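You operate a simulated robot arm through the tools that you are given. There is no shell and no other tool. Be economical: measure what you need, move in short steps, check, and stop when the job is done.

Carry out the task below with a simulated robot arm. There is one attempt and no reset: what you move stays moved.

Task
Put the thick steel bush from the blue bench top and the lamp with the red cap in the grey bin of yellow cylinders.

It is judged by the outcome, as a careful person would: the job done as asked, and still so three seconds after it is handed in. It fails if anything else is knocked over, pushed out of place, dropped, spilled or broken.

Robot
A 6-joint arm with a two-finger parallel gripper, fixed in place. Base frame: the origin is at the foot of the arm, x ahead of it, y to its left, z up; the work surface is at about z = 0. Lengths are in mm, angles in rad, forces in N, time in s.
With the tool pointing down near the work surface it reaches from about 140 to 580 mm from the base axis. Its first joint turns from -1.152 to 1.152 rad. Payload 2.1 kg.
The TCP is the grasp point between the finger pads, 30 mm short of the fingertips. In the tool frame z runs along the fingers and y along their closing line. Largest opening 94 mm; finger width 28, thickness 10; the body of the gripper, 50 by 96 mm, starts 55 mm behind the TCP.
Orientation is told as [roll, pitch, yaw] about the base's x, y, z axes, in that order, counted from this pose: with the fingers straight down and closing along the base's y, the tool's x points along the base's -x, its y along +y and its z along -z.

Tools
- The arm moves only by the tool send_rows. Its argument "deltas" is a list of rows, each a list of 7 numbers: the turn, a rotation vector about the tool's x, y, z in rad, then the shift along the tool's x, y, z in mm, then the gripper command, from -1 (fully open) to 1 (shut), values between in proportion. In form: [[ax, ay, az, dx, dy, dz, hand], ...]. A call has 1 to 10 rows; each row is the pose to reach, as a shift and turn from the pose commanded when the call began, along the tool's axes at that moment. Each row takes 0.2 s and may step no farther than 50 mm and 0.15 rad from the row before; otherwise, or with a gripper value out of range, the whole call is refused. Where a pose cannot be reached the arm comes as near as it can. A force on the tool above 40 N (or 10 N above the force at the start of the call, whichever is more), or a blocked arm, ends the call early, and 0.2 s more pass. Each finger travels about 72 mm/s and halts on what it meets, pressing with about 32 N; the grip force reading is that of the motor and also rises with nothing between the fingers. The clock runs only during rows and for 0.2 s after the last one: add rows that repeat a pose to give the fingers time. The reply holds the time, the measured pose of the TCP, the force on the tool along the base axes, the opening and the grip force, in the units named above and with some noise.
- Cameras (640 x 400 px; columns grow to the right, rows downward): "scene" is fixed at [66.2, -385.3, 475.6]; the picture's right is [0.63, -0.78, 0.00], its down [-0.50, -0.40, -0.77] and it looks along [0.60, 0.48, -0.64] (base axes); focal length 214 px, centre (320, 200). "wrist" rides on the gripper at [-37, 0, -58] in the tool frame; the picture's right is [0.00, -1.00, 0.00], its down [0.97, 0.00, -0.24] and it looks along [0.24, 0.00, 0.97] (tool axes); focal length 218 px, centre (320, 200).
- capture(camera): a new picture of that camera. No time passes.
- measure_at(camera, pixels): for up to 12 pixels [column, row] of the newest picture of that camera ("zoom" is the newest enlarged one), the place [x, y, z] in the base frame of the surface seen there, good to about 3 mm. No time passes.
- close_up(camera, box): a new picture of the part [left, top, right, bottom] of that camera's present view, enlarged. No time passes.
- sign_off(): hands the job in; it is judged then, once.

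Keep the steps short. Do not move on a guess: measure, check each grasp and each placing, and mend mistakes. In all there are 60 turns and 20 pictures (those below and enlarged ones count). Leave the gripper open and the arm clear of the work at the hand-in unless told otherwise, and finish with a single line.

The tools are called after "Emit:" as a command line: name --pt "numbers of a row" for each row, then --argument value for the rest, lists and objects as JSON in quotes. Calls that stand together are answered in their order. send_rows: Moves the arm, as the interface text tells. Its arguments: {"type":"object","properties":{"deltas":{"type":"array"}},"required":["deltas"]} The other tools are called the same way: capture (camera) takes a picture; measure_at (camera, pixels) gives the place of the surface under pixels of a picture; close_up (camera, box) takes an enlarged picture of a part of a camera's view; sign_off () hands the job in.

At the start:

```text
clock: 0.0
eef_pos: [246.0, -231.0, 339.7]
tcp_rot: [0.001, -0.004, -0.002]
force: [-1.0, -0.2, 0.6]
gripper_width: 94.2
grip_force: 0.0
```

scene: 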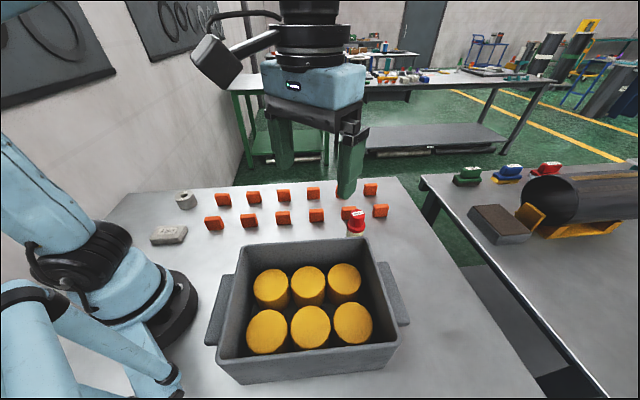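
wrist: 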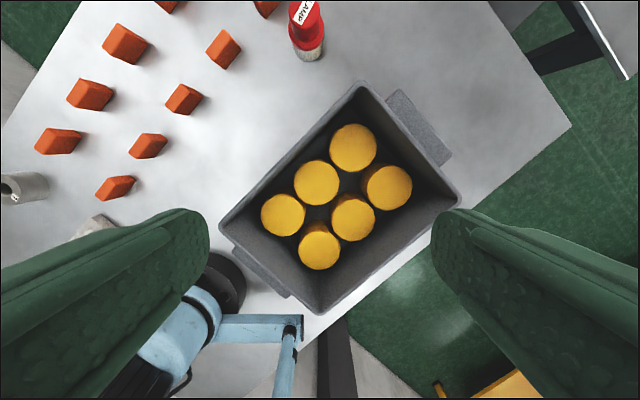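

I see a steel ring near scene (185,200), a block at (168,235), and a red-capped item at (356,222). I'll enlarge both areas to identify them.

Emit:
close_up --camera "scene" --box '[130, 170, 290, 270]'

Emit:
close_up --camera "scene" --box '[300, 170, 420, 245]'

Emit:
measure_at --camera "scene" --pixels '[[185, 194], [185, 206], [168, 230], [356, 213], [356, 228], [315, 240], [230, 360], [390, 350], [270, 285], [308, 285], [310, 328], [345, 282]]'

Emit:
measure_at --camera "wrist" --pixels '[[8, 190], [40, 187], [308, 20], [308, 50], [360, 85], [222, 222], [320, 310], [458, 205], [333, 183], [352, 145], [386, 186], [100, 222]]'

```text
4.00 times, centred on (210, 220) of scene
```

zoom: 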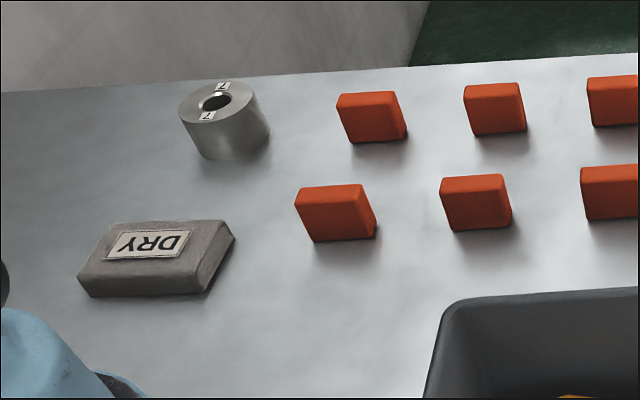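

```text
5.33 times, centred on (360, 208) of scene
```

zoom: 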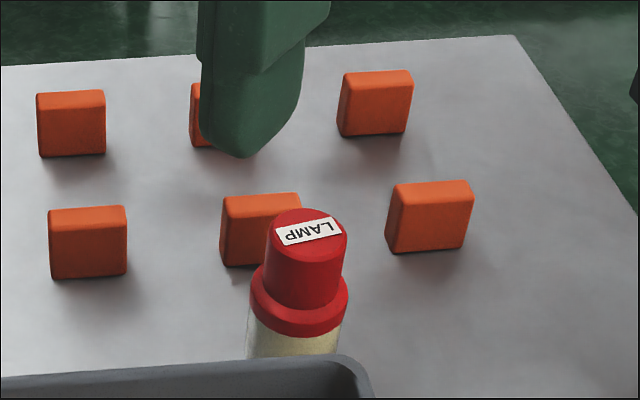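

```text
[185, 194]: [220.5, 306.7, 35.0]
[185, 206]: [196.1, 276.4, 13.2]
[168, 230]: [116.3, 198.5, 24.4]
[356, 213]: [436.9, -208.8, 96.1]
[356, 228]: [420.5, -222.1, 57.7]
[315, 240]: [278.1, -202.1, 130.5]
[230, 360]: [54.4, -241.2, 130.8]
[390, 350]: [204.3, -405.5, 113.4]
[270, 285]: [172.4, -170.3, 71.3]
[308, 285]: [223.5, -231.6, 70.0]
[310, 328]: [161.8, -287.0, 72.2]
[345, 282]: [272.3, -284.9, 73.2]
```

```text
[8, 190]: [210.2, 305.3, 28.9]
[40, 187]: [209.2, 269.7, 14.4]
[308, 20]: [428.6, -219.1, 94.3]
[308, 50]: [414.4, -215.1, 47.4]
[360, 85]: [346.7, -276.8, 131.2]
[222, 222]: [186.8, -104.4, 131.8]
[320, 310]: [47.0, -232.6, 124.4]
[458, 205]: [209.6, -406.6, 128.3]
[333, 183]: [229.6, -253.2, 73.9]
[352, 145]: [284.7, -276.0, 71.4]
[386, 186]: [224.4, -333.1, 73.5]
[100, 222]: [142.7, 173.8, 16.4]
```

The bush is at about (208,290), top z≈35. The lamp is at about (430,-215), top z≈96. The bin rim is at z≈131 and the cylinder tops at z≈72. Next I'll look at the bin's inside for free room.

Emit:
close_up --camera "wrist" --box '[200, 70, 472, 320]'

Emit:
close_up --camera "wrist" --box '[260, 0, 356, 60]'

Emit:
measure_at --camera "wrist" --pixels '[[353, 147], [386, 186], [352, 217], [319, 247], [283, 215], [316, 182], [376, 147], [330, 147], [350, 105], [415, 205], [250, 225], [318, 285]]'

```text
1.60 times, centred on (336, 195) of wrist
```

zoom: 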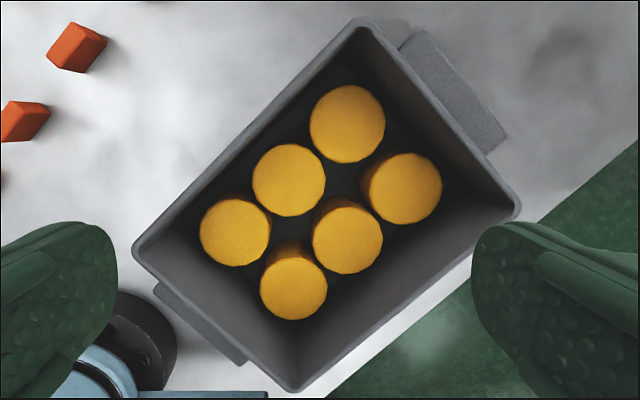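

```text
6.67 times, centred on (308, 30) of wrist
```

zoom: 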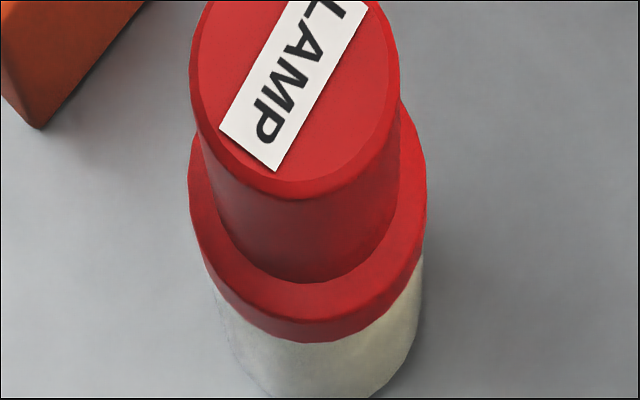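

```text
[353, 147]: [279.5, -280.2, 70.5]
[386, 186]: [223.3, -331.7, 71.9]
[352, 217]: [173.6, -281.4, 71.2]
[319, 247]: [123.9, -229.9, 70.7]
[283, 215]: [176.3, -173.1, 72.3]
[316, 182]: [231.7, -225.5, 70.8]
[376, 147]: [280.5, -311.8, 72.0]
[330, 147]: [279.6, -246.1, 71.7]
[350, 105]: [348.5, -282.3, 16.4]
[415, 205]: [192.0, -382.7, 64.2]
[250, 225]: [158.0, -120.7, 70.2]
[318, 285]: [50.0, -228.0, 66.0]
```

The cylinders (about 66 mm wide, tops at z≈71) nearly fill the bin, so both items should stand on the two middle ones at (232,-226) and (174,-281). First I'll carry the open gripper high across to the bush at about z 340.

Emit:
send_rows --pt "0 0 0 3.8 49 0 -1" --pt "0 0 0 7.6 98 0 -1" --pt "0 0 0 11.4 147 0 -1" --pt "0 0 0 15.2 196 0 -1" --pt "0 0 0 19 245 0 -1" --pt "0 0 0 22.8 294 0 -1" --pt "0 0 0 26.6 343 0 -1" --pt "0 0 0 30.4 392 0 -1" --pt "0 0 0 34.2 441 0 -1" --pt "0 0 0 38 490 0 -1"

Emit:
send_rows --pt "0 0 0 0 20 40 -1" --pt "0 0 0 0 29 80 -1" --pt "0 0 0 0 29 120 -1" --pt "0 0 0 0 29 140 -1" --pt "0 0 0 0 29 140 -1"

Emit:
capture --camera "wrist"

```text
clock: 2.2
eef_pos: [207.8, 259.2, 341.8]
tcp_rot: [0.002, -0.003, 0.001]
force: [-0.1, -0.8, -0.1]
gripper_width: 93.9
grip_force: 0.0
```

```text
clock: 3.4
eef_pos: [207.4, 288.6, 198.9]
tcp_rot: [-0.001, -0.001, 0.0]
force: [-1.0, 0.3, 0.4]
gripper_width: 94.0
grip_force: 0.0
```

```text
13 pictures are left
```

wrist: 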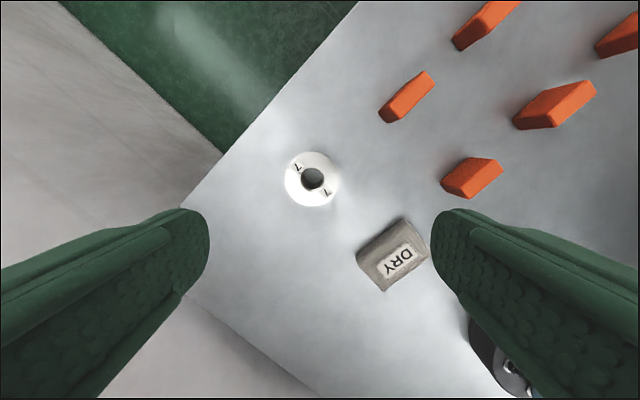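

The bush is below at wrist (312,179), with the "DRY" block nearby at (395,255). I'll measure the bush's edges and its neighbours.

Emit:
measure_at --camera "wrist" --pixels '[[288, 180], [335, 180], [312, 155], [312, 202], [300, 160], [325, 197], [360, 258], [403, 222], [382, 286], [428, 256], [442, 190], [312, 178]]'

```text
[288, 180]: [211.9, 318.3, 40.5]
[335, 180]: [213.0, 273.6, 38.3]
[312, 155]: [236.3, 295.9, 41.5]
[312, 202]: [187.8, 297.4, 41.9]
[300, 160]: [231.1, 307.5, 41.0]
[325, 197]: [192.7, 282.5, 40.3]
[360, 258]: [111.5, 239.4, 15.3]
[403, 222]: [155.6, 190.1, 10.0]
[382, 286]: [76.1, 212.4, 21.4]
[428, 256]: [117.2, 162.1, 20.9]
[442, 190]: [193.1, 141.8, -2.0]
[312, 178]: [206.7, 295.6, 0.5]
```

Bush: centre (212,296), about 50 mm across, about 41 mm tall, and nothing within finger reach. I'll centre, go down to TCP z≈37 and leave the fingers open.

Emit:
send_rows --pt "0 0 0 -4.6 7.4 30 -1" --pt "0 0 0 -4.6 7.4 65 -1" --pt "0 0 0 -4.6 7.4 100 -1" --pt "0 0 0 -4.6 7.4 130 -1" --pt "0 0 0 -4.6 7.4 150 -1" --pt "0 0 0 -4.6 7.4 162 -1" --pt "0 0 0 -4.6 7.4 162 -1"

Emit:
capture --camera "wrist"

```text
clock: 5.0
eef_pos: [213.8, 296.2, 38.1]
tcp_rot: [-0.001, -0.002, 0.001]
force: [0.4, 0.4, 0.6]
gripper_width: 93.9
grip_force: 0.1
```

```text
12 pictures are left
```

wrist: 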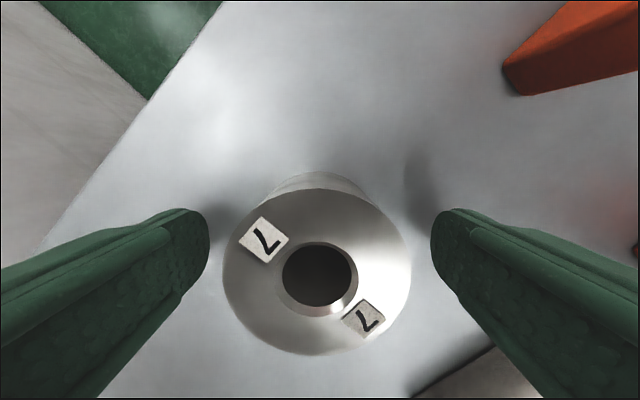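

The bush is centred between the fingers (bush top at row ~272, where the TCP projects). I'll close on it.

Emit:
send_rows --pt "0 0 0 0 0 0 0.3" --pt "0 0 0 0 0 0 1" --pt "0 0 0 0 0 0 1" --pt "0 0 0 0 0 0 1" --pt "0 0 0 0 0 0 1"

Emit:
send_rows --pt "0 0 0 0 0 -10 1" --pt "0 0 0 0 0 -30 1" --pt "0 0 0 0 0 -50 1" --pt "0 0 0 0 0 -50 1"

Emit:
capture --camera "wrist"

```text
clock: 6.2
eef_pos: [212.6, 295.3, 37.7]
tcp_rot: [0.001, -0.001, 0.002]
force: [-0.4, 0.0, 0.5]
gripper_width: 55.2
grip_force: 31.9
```

```text
clock: 7.2
eef_pos: [213.0, 295.3, 89.4]
tcp_rot: [0.0, -0.002, 0.001]
force: [0.3, -1.5, -2.9]
gripper_width: 55.3
grip_force: 31.9
```

```text
11 pictures are left
```

wrist: 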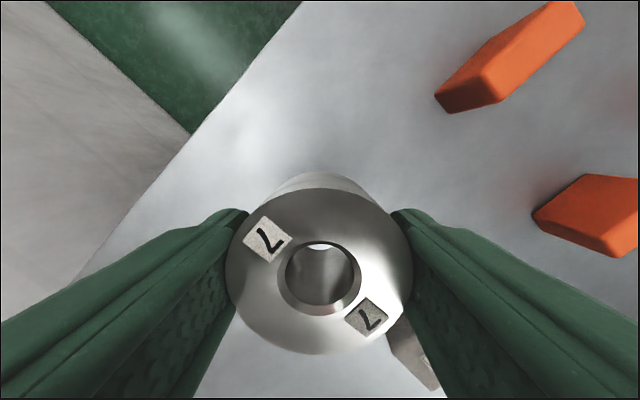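

The bush is held (55 mm, force 32 N, clear of the bench). I'll raise it well up, then carry it across toward the bin.

Emit:
send_rows --pt "0 0 0 0 0 -40 1" --pt "0 0 0 0 0 -80 1" --pt "0 0 0 0 0 -120 1" --pt "0 0 0 0 -10 -160 1" --pt "0 0 0 0 -40 -180 1" --pt "0 0 0 0 -80 -180 1" --pt "0 0 0 0 -120 -180 1" --pt "0 0 0 0 -160 -180 1" --pt "0 0 0 0 -200 -180 1" --pt "0 0 0 0 -240 -180 1"

Emit:
send_rows --pt "0 0 -0.08 -2 -30 0 1" --pt "0 0 -0.16 -4 -65 0 1" --pt "0 0 -0.24 -6 -100 0 1" --pt "0 0 -0.32 -8 -135 0 1" --pt "0 0 -0.4 -10 -170 0 1" --pt "0 0 -0.48 -12 -205 0 1" --pt "0 0 -0.56 -14 -240 0 1" --pt "0 0 -0.64 -16 -265 0 1" --pt "0 0 -0.72 -18 -280 0 1" --pt "0 0 -0.76 -18.7 -280.8 0 1"

Emit:
capture --camera "wrist"

```text
clock: 9.4
eef_pos: [212.9, 55.2, 267.3]
tcp_rot: [0.001, -0.003, 0.001]
force: [-0.2, -0.5, -3.2]
gripper_width: 55.0
grip_force: 32.7
```

```text
clock: 11.6
eef_pos: [230.3, -224.5, 268.1]
tcp_rot: [0.0, -0.001, 0.76]
force: [-0.2, 0.1, -3.1]
gripper_width: 54.9
grip_force: 31.9
```

```text
10 pictures are left
```

wrist: 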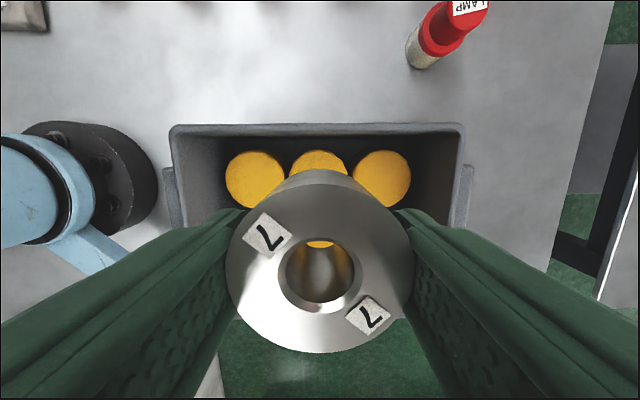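

The gripper is aligned with the bin and over the middle cylinder of the far row. The bush bottom is ~38 mm below the TCP, so contact is expected at TCP z≈109. I'll lower to ~120 first and check.

Emit:
send_rows --pt "0 0 0 0 0 35 1" --pt "0 0 0 0 0 70 1" --pt "0 0 0 0 0 100 1" --pt "0 0 0 0 0 125 1" --pt "0 0 0 0 0 140 1" --pt "0 0 0 0 0 148 1" --pt "0 0 0 0 0 148 1"

Emit:
close_up --camera "scene" --box '[200, 180, 440, 400]'

```text
clock: 13.2
eef_pos: [231.9, -225.0, 119.9]
tcp_rot: [-0.001, 0.001, 0.761]
force: [-0.4, 0.5, -1.9]
gripper_width: 54.4
grip_force: 32.1
```

```text
1.82 times, centred on (320, 290) of scene
```

zoom: 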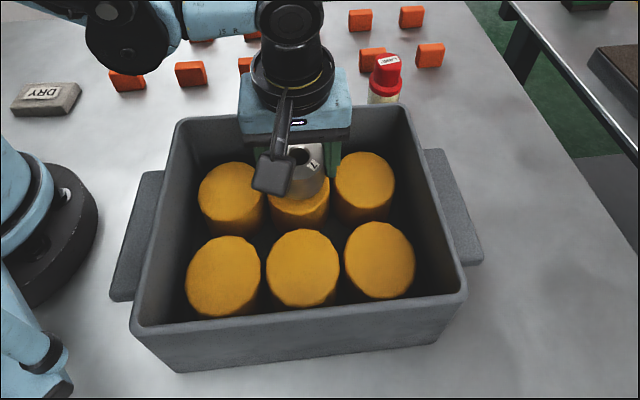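

The bush is over the middle cylinder. I'll lower it in 2–3 mm steps, watching the force.

Emit:
send_rows --pt "0 0 0 0 0 3 1" --pt "0 0 0 0 0 6 1" --pt "0 0 0 0 0 8 1" --pt "0 0 0 0 0 8 1"

Emit:
send_rows --pt "0 0 0 0 0 1 1" --pt "0 0 0 0 0 2 1" --pt "0 0 0 0 0 2 1"

```text
clock: 14.2
eef_pos: [232.0, -223.9, 112.1]
tcp_rot: [-0.002, 0.001, 0.76]
force: [0.3, -0.5, -3.4]
gripper_width: 54.8
grip_force: 32.6
```

```text
clock: 15.0
eef_pos: [232.2, -226.5, 109.9]
tcp_rot: [0.0, 0.001, 0.761]
force: [0.0, 0.3, 4.3]
gripper_width: 54.7
grip_force: 31.9
```

The force went from -3 to +4 N, so the bush is resting on the cylinder. I'll open gently and rise straight up.

Emit:
send_rows --pt "0 0 0 0 0 0 -0.3" --pt "0 0 0 0 0 0 -0.6" --pt "0 0 0 0 0 0 -0.6" --pt "0 0 0 0 0 -15 -0.6" --pt "0 0 0 0 0 -45 -0.6" --pt "0 0 0 0 0 -85 -0.6" --pt "0 0 0 0 0 -125 -0.6" --pt "0 0 0 0 0 -160 -0.6"

Emit:
capture --camera "wrist"

```text
clock: 16.8
eef_pos: [231.6, -226.4, 271.2]
tcp_rot: [-0.001, 0.0, 0.762]
force: [0.6, 0.4, 0.3]
gripper_width: 75.2
grip_force: 0.0
```

```text
8 pictures are left
```

wrist: 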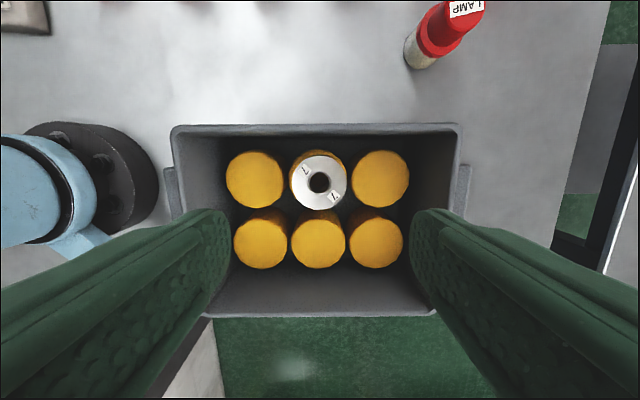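

The bush stands on the middle cylinder (wrist 318,182) and everything else is unmoved. Next I'll move at this height to above the lamp and look at it.

Emit:
send_rows --pt "0 0 0 -25 -21 0 -1" --pt "0 0 0 -55 -47 0 -1" --pt "0 0 0 -85 -73 0 -1" --pt "0 0 0 -115 -99 0 -1" --pt "0 0 0 -140 -120 0 -1" --pt "0 0 0 -147 -125.7 0 -1" --pt "0 0 0 -147 -125.7 0 -1"

Emit:
capture --camera "wrist"

```text
clock: 18.4
eef_pos: [424.6, -215.0, 271.4]
tcp_rot: [-0.003, -0.001, 0.76]
force: [0.3, 0.3, -0.3]
gripper_width: 94.2
grip_force: 0.1
```

```text
7 pictures are left
```

wrist: 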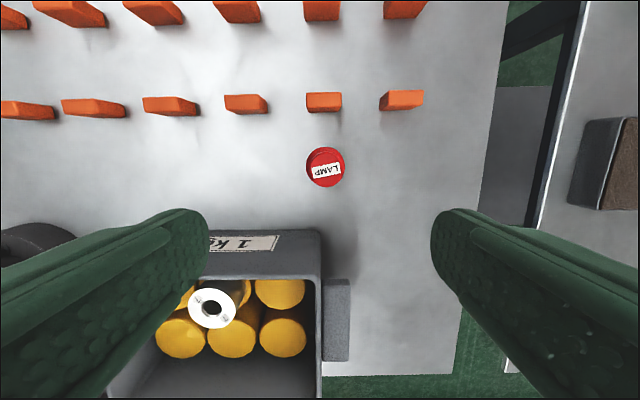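

The lamp's cap is at wrist (326,167). I'll measure its top and flange, and the nearby blocks.

Emit:
measure_at --camera "wrist" --pixels '[[326, 168], [311, 168], [341, 170], [326, 154], [327, 184], [308, 162], [324, 148], [324, 110], [265, 110], [390, 107], [320, 235], [345, 290]]'

Emit:
close_up --camera "wrist" --box '[278, 130, 374, 200]'

```text
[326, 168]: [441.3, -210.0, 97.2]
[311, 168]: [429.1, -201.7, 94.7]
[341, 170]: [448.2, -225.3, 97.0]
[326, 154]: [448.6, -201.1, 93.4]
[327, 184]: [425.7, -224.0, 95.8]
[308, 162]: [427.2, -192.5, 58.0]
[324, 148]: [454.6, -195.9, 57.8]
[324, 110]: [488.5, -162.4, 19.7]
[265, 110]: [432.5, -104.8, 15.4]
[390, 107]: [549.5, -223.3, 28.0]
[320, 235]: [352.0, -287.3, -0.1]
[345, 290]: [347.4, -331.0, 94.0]
```

```text
5.71 times, centred on (326, 165) of wrist
```

zoom: 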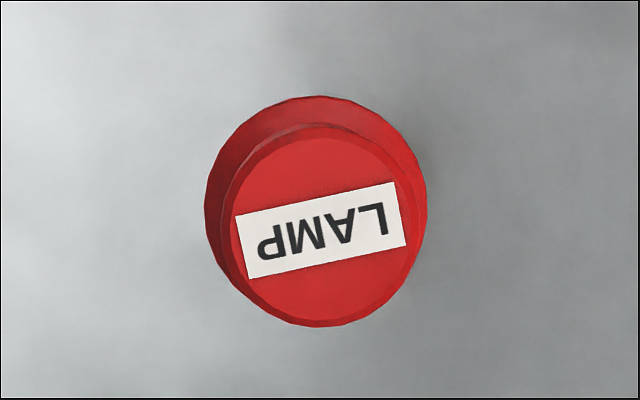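

The lamp is upright at (438,-213), cap top z≈96 and flange z≈58. The nearest block is ~70 mm away. I'll centre and lower around it to TCP z≈52, leaving the palm ~10 mm above the cap.

Emit:
send_rows --pt "0 0 0 -11.1 -7.8 10 -1" --pt "0 0 0 -11.1 -7.8 50 -1" --pt "0 0 0 -11.1 -7.8 90 -1" --pt "0 0 0 -11.1 -7.8 120 -1" --pt "0 0 0 -11.1 -7.8 140 -1" --pt "0 0 0 -11.1 -7.8 140 -1"

Emit:
capture --camera "wrist"

```text
clock: 19.8
eef_pos: [438.4, -213.7, 130.8]
tcp_rot: [-0.003, 0.0, 0.76]
force: [-0.8, -0.9, 0.5]
gripper_width: 94.0
grip_force: 0.0
```

```text
5 pictures are left
```

wrist: 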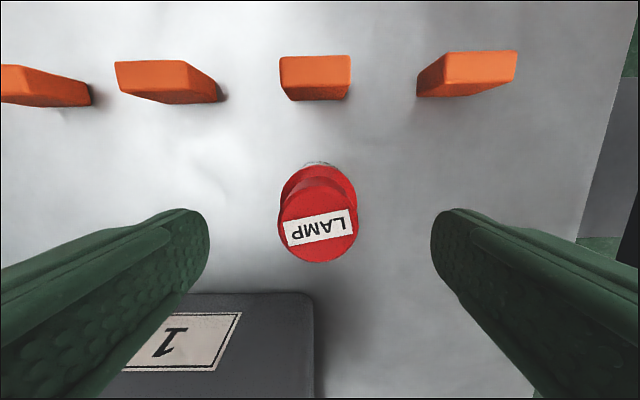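

The lamp is centred in the opening (column 318). I'll go down 78 mm, shifted 2 mm forward, then close.

Emit:
send_rows --pt "0 0 0 -2 0 20 -1" --pt "0 0 0 -2 0 45 -1" --pt "0 0 0 -2 0 65 -1" --pt "0 0 0 -2 0 78 -1" --pt "0 0 0 -2 0 78 -1"

Emit:
send_rows --pt "0 0 0 0 0 0 0" --pt "0 0 0 0 0 0 0.1" --pt "0 0 0 0 0 0 0.5" --pt "0 0 0 0 0 0 1" --pt "0 0 0 0 0 0 1" --pt "0 0 0 0 0 0 1"

```text
clock: 21.0
eef_pos: [439.9, -210.2, 52.8]
tcp_rot: [-0.002, 0.001, 0.76]
force: [0.1, 0.0, 0.1]
gripper_width: 94.2
grip_force: 0.0
```

```text
clock: 22.4
eef_pos: [440.4, -211.3, 51.9]
tcp_rot: [-0.002, 0.001, 0.761]
force: [0.0, 1.1, 0.3]
gripper_width: 45.9
grip_force: 32.1
```

It closed on 46 mm, which matches the flange diameter. I'll lift a little and check the grip.

Emit:
send_rows --pt "0 0 0 0 0 -5 1" --pt "0 0 0 0 0 -20 1" --pt "0 0 0 0 0 -40 1" --pt "0 0 0 0 0 -40 1"

Emit:
close_up --camera "scene" --box '[280, 130, 440, 260]'

```text
clock: 23.4
eef_pos: [439.6, -211.7, 92.8]
tcp_rot: [-0.002, -0.001, 0.762]
force: [-0.1, 0.1, -1.5]
gripper_width: 46.1
grip_force: 32.3
```

```text
3.08 times, centred on (360, 195) of scene
```

zoom: 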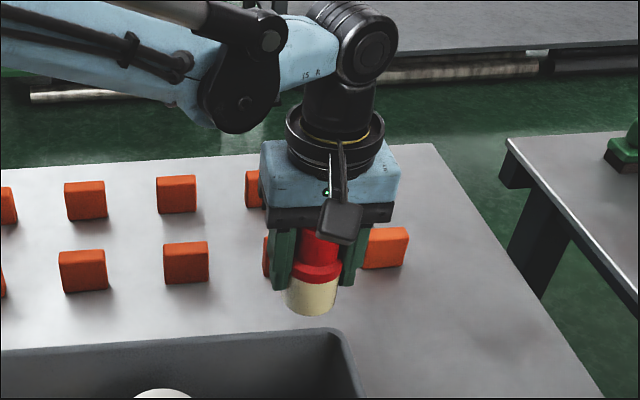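

The lamp is held upright. I'll raise it to z≈270 and carry it over the middle cylinder of the near row (174,-281).

Emit:
send_rows --pt "0 0 0 0 0 -30 1" --pt "0 0 0 0 0 -70 1" --pt "0 0 0 0 0 -110 1" --pt "0 0 0 0 0 -150 1" --pt "0 0 0 0 0 -178 1" --pt "0 0 0 0 0 -178 1"

Emit:
send_rows --pt "0 0 0 24.1 13.3 0 1" --pt "0 0 0 55 30.5 0 1" --pt "0 0 0 87 48 0 1" --pt "0 0 0 119 65.6 0 1" --pt "0 0 0 151 83.2 0 1" --pt "0 0 0 183 100.8 0 1" --pt "0 0 0 212 116.9 0 1" --pt "0 0 0 232 127.9 0 1" --pt "0 0 0 240.9 132.8 0 1" --pt "0 0 0 240.9 132.8 0 1"

Emit:
capture --camera "wrist"

```text
clock: 24.8
eef_pos: [439.8, -210.6, 270.8]
tcp_rot: [-0.001, 0.002, 0.76]
force: [0.0, 0.3, -2.2]
gripper_width: 45.8
grip_force: 31.7
```

```text
clock: 27.0
eef_pos: [173.9, -281.9, 270.3]
tcp_rot: [-0.001, -0.001, 0.761]
force: [-0.1, 0.2, -1.5]
gripper_width: 46.3
grip_force: 31.9
```

```text
3 pictures are left
```

wrist: 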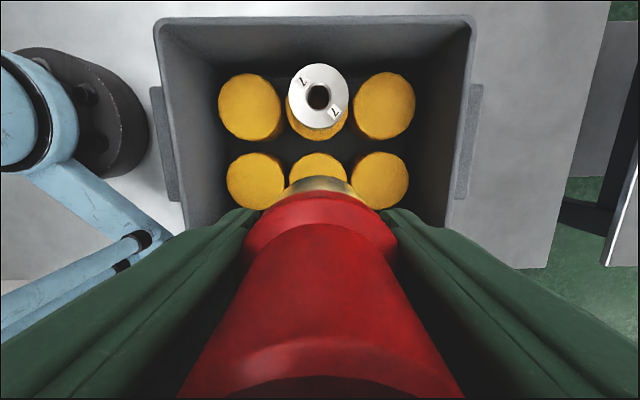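

The lamp is lined up over the middle cylinder of the near row (column ~318). Contact is expected at TCP z≈124, so I'll lower to ~132 and then use small steps.

Emit:
send_rows --pt "0 0 0 0 0 30 1" --pt "0 0 0 0 0 65 1" --pt "0 0 0 0 0 95 1" --pt "0 0 0 0 0 120 1" --pt "0 0 0 0 0 133 1" --pt "0 0 0 0 0 138 1" --pt "0 0 0 0 0 138 1"

Emit:
send_rows --pt "0 0 0 0 0 2 1" --pt "0 0 0 0 0 4 1" --pt "0 0 0 0 0 5.5 1" --pt "0 0 0 0 0 5.5 1"

Emit:
send_rows --pt "0 0 0 0 0 1 1" --pt "0 0 0 0 0 1.5 1" --pt "0 0 0 0 0 1.5 1"

```text
clock: 28.6
eef_pos: [174.5, -281.5, 132.1]
tcp_rot: [-0.002, 0.002, 0.763]
force: [0.4, -0.2, -1.7]
gripper_width: 46.2
grip_force: 32.3
```

```text
clock: 29.6
eef_pos: [173.6, -281.2, 126.4]
tcp_rot: [-0.003, 0.0, 0.761]
force: [-1.0, 0.5, -2.1]
gripper_width: 46.1
grip_force: 31.8
```

```text
clock: 30.4
eef_pos: [173.6, -283.0, 124.6]
tcp_rot: [-0.001, -0.001, 0.761]
force: [0.2, -0.1, -0.7]
gripper_width: 46.0
grip_force: 32.0
```

The force is barely changed (-0.7 N), so it isn't firmly down yet. I'll lower another 1 mm.

Emit:
send_rows --pt "0 0 0 0 0 0.5 1" --pt "0 0 0 0 0 1 1" --pt "0 0 0 0 0 1 1"

```text
clock: 31.2
eef_pos: [174.0, -281.8, 123.8]
tcp_rot: [-0.001, 0.0, 0.761]
force: [-0.2, -0.7, -1.3]
gripper_width: 46.1
grip_force: 31.8
```

Still no contact at z≈123.8. I'll go down another 1 mm.

Emit:
send_rows --pt "0 0 0 0 0 0.5 1" --pt "0 0 0 0 0 1 1" --pt "0 0 0 0 0 1 1"

```text
clock: 32.0
eef_pos: [174.4, -281.5, 122.8]
tcp_rot: [0.0, 0.0, 0.76]
force: [-4.1, 0.1, 29.8]
gripper_width: 46.3
grip_force: 31.8
```

It is in firm contact (30 N). I'll ease up 0.7 mm to relieve the press before releasing.

Emit:
send_rows --pt "0 0 0 0 0 -0.7 1" --pt "0 0 0 0 0 -0.7 1"

```text
clock: 32.6
eef_pos: [173.5, -282.7, 123.4]
tcp_rot: [-0.002, -0.002, 0.762]
force: [-1.0, -1.4, 3.5]
gripper_width: 46.0
grip_force: 32.0
```

The press is light now (3.5 N). I'll open evenly to ~70 mm and rise straight up.

Emit:
send_rows --pt "0 0 0 0 0 0 -0.1" --pt "0 0 0 0 0 0 -0.5" --pt "0 0 0 0 0 0 -0.5" --pt "0 0 0 0 0 -15 -0.5" --pt "0 0 0 0 0 -45 -0.5" --pt "0 0 0 0 0 -85 -0.5" --pt "0 0 0 0 0 -125 -0.5" --pt "0 0 0 0 0 -165 -0.5" --pt "0 0 0 0 0 -200 -1"

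Emit:
capture --camera "wrist"

```text
clock: 34.6
eef_pos: [174.4, -280.2, 325.3]
tcp_rot: [0.001, 0.0, 0.761]
force: [0.0, -0.2, -1.4]
gripper_width: 94.1
grip_force: 0.1
```

```text
2 pictures are left
```

wrist: 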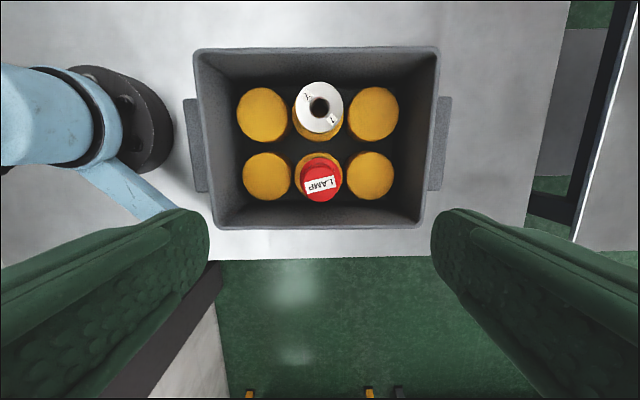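

Both items stand in the bin. I'll move the arm away at height and take a final scene picture.

Emit:
send_rows --pt "0 0 0 -30 11 0 -1" --pt "0 0 0 -70 25 0 -1" --pt "0 0 0 -110 40 0 -1" --pt "0 0 0 -150 54 0 -1" --pt "0 0 0 -190 69 0 -1" --pt "0 0 0 -210 76 0 -1" --pt "0 0 0 -210 76 0 -1"

Emit:
capture --camera "scene"

```text
clock: 36.2
eef_pos: [273.9, -81.0, 322.6]
tcp_rot: [-0.001, 0.002, 0.759]
force: [-0.1, -0.2, 0.2]
gripper_width: 93.9
grip_force: 0.0
```

```text
1 pictures are left
```

scene: 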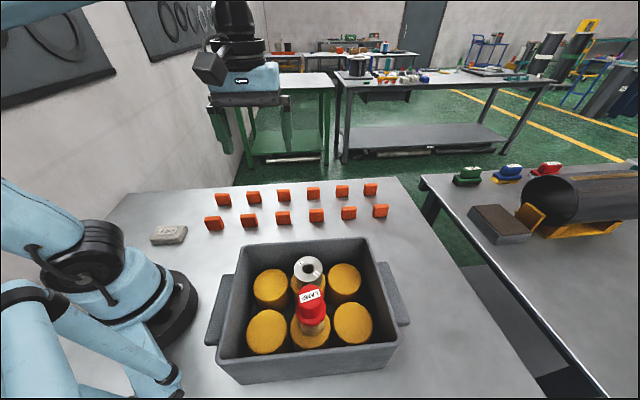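

The bush and the lamp stand upright in the bin, everything else is where it was, and the open gripper is clear. I'll hand it in.

Emit:
sign_off

```text
The job is handed in.
```

The steel bush and the red-capped lamp are both standing upright in the grey bin on the two middle yellow cylinders, and nothing else was moved; the bench top looks grey, not blue, but this was the only bush on it.
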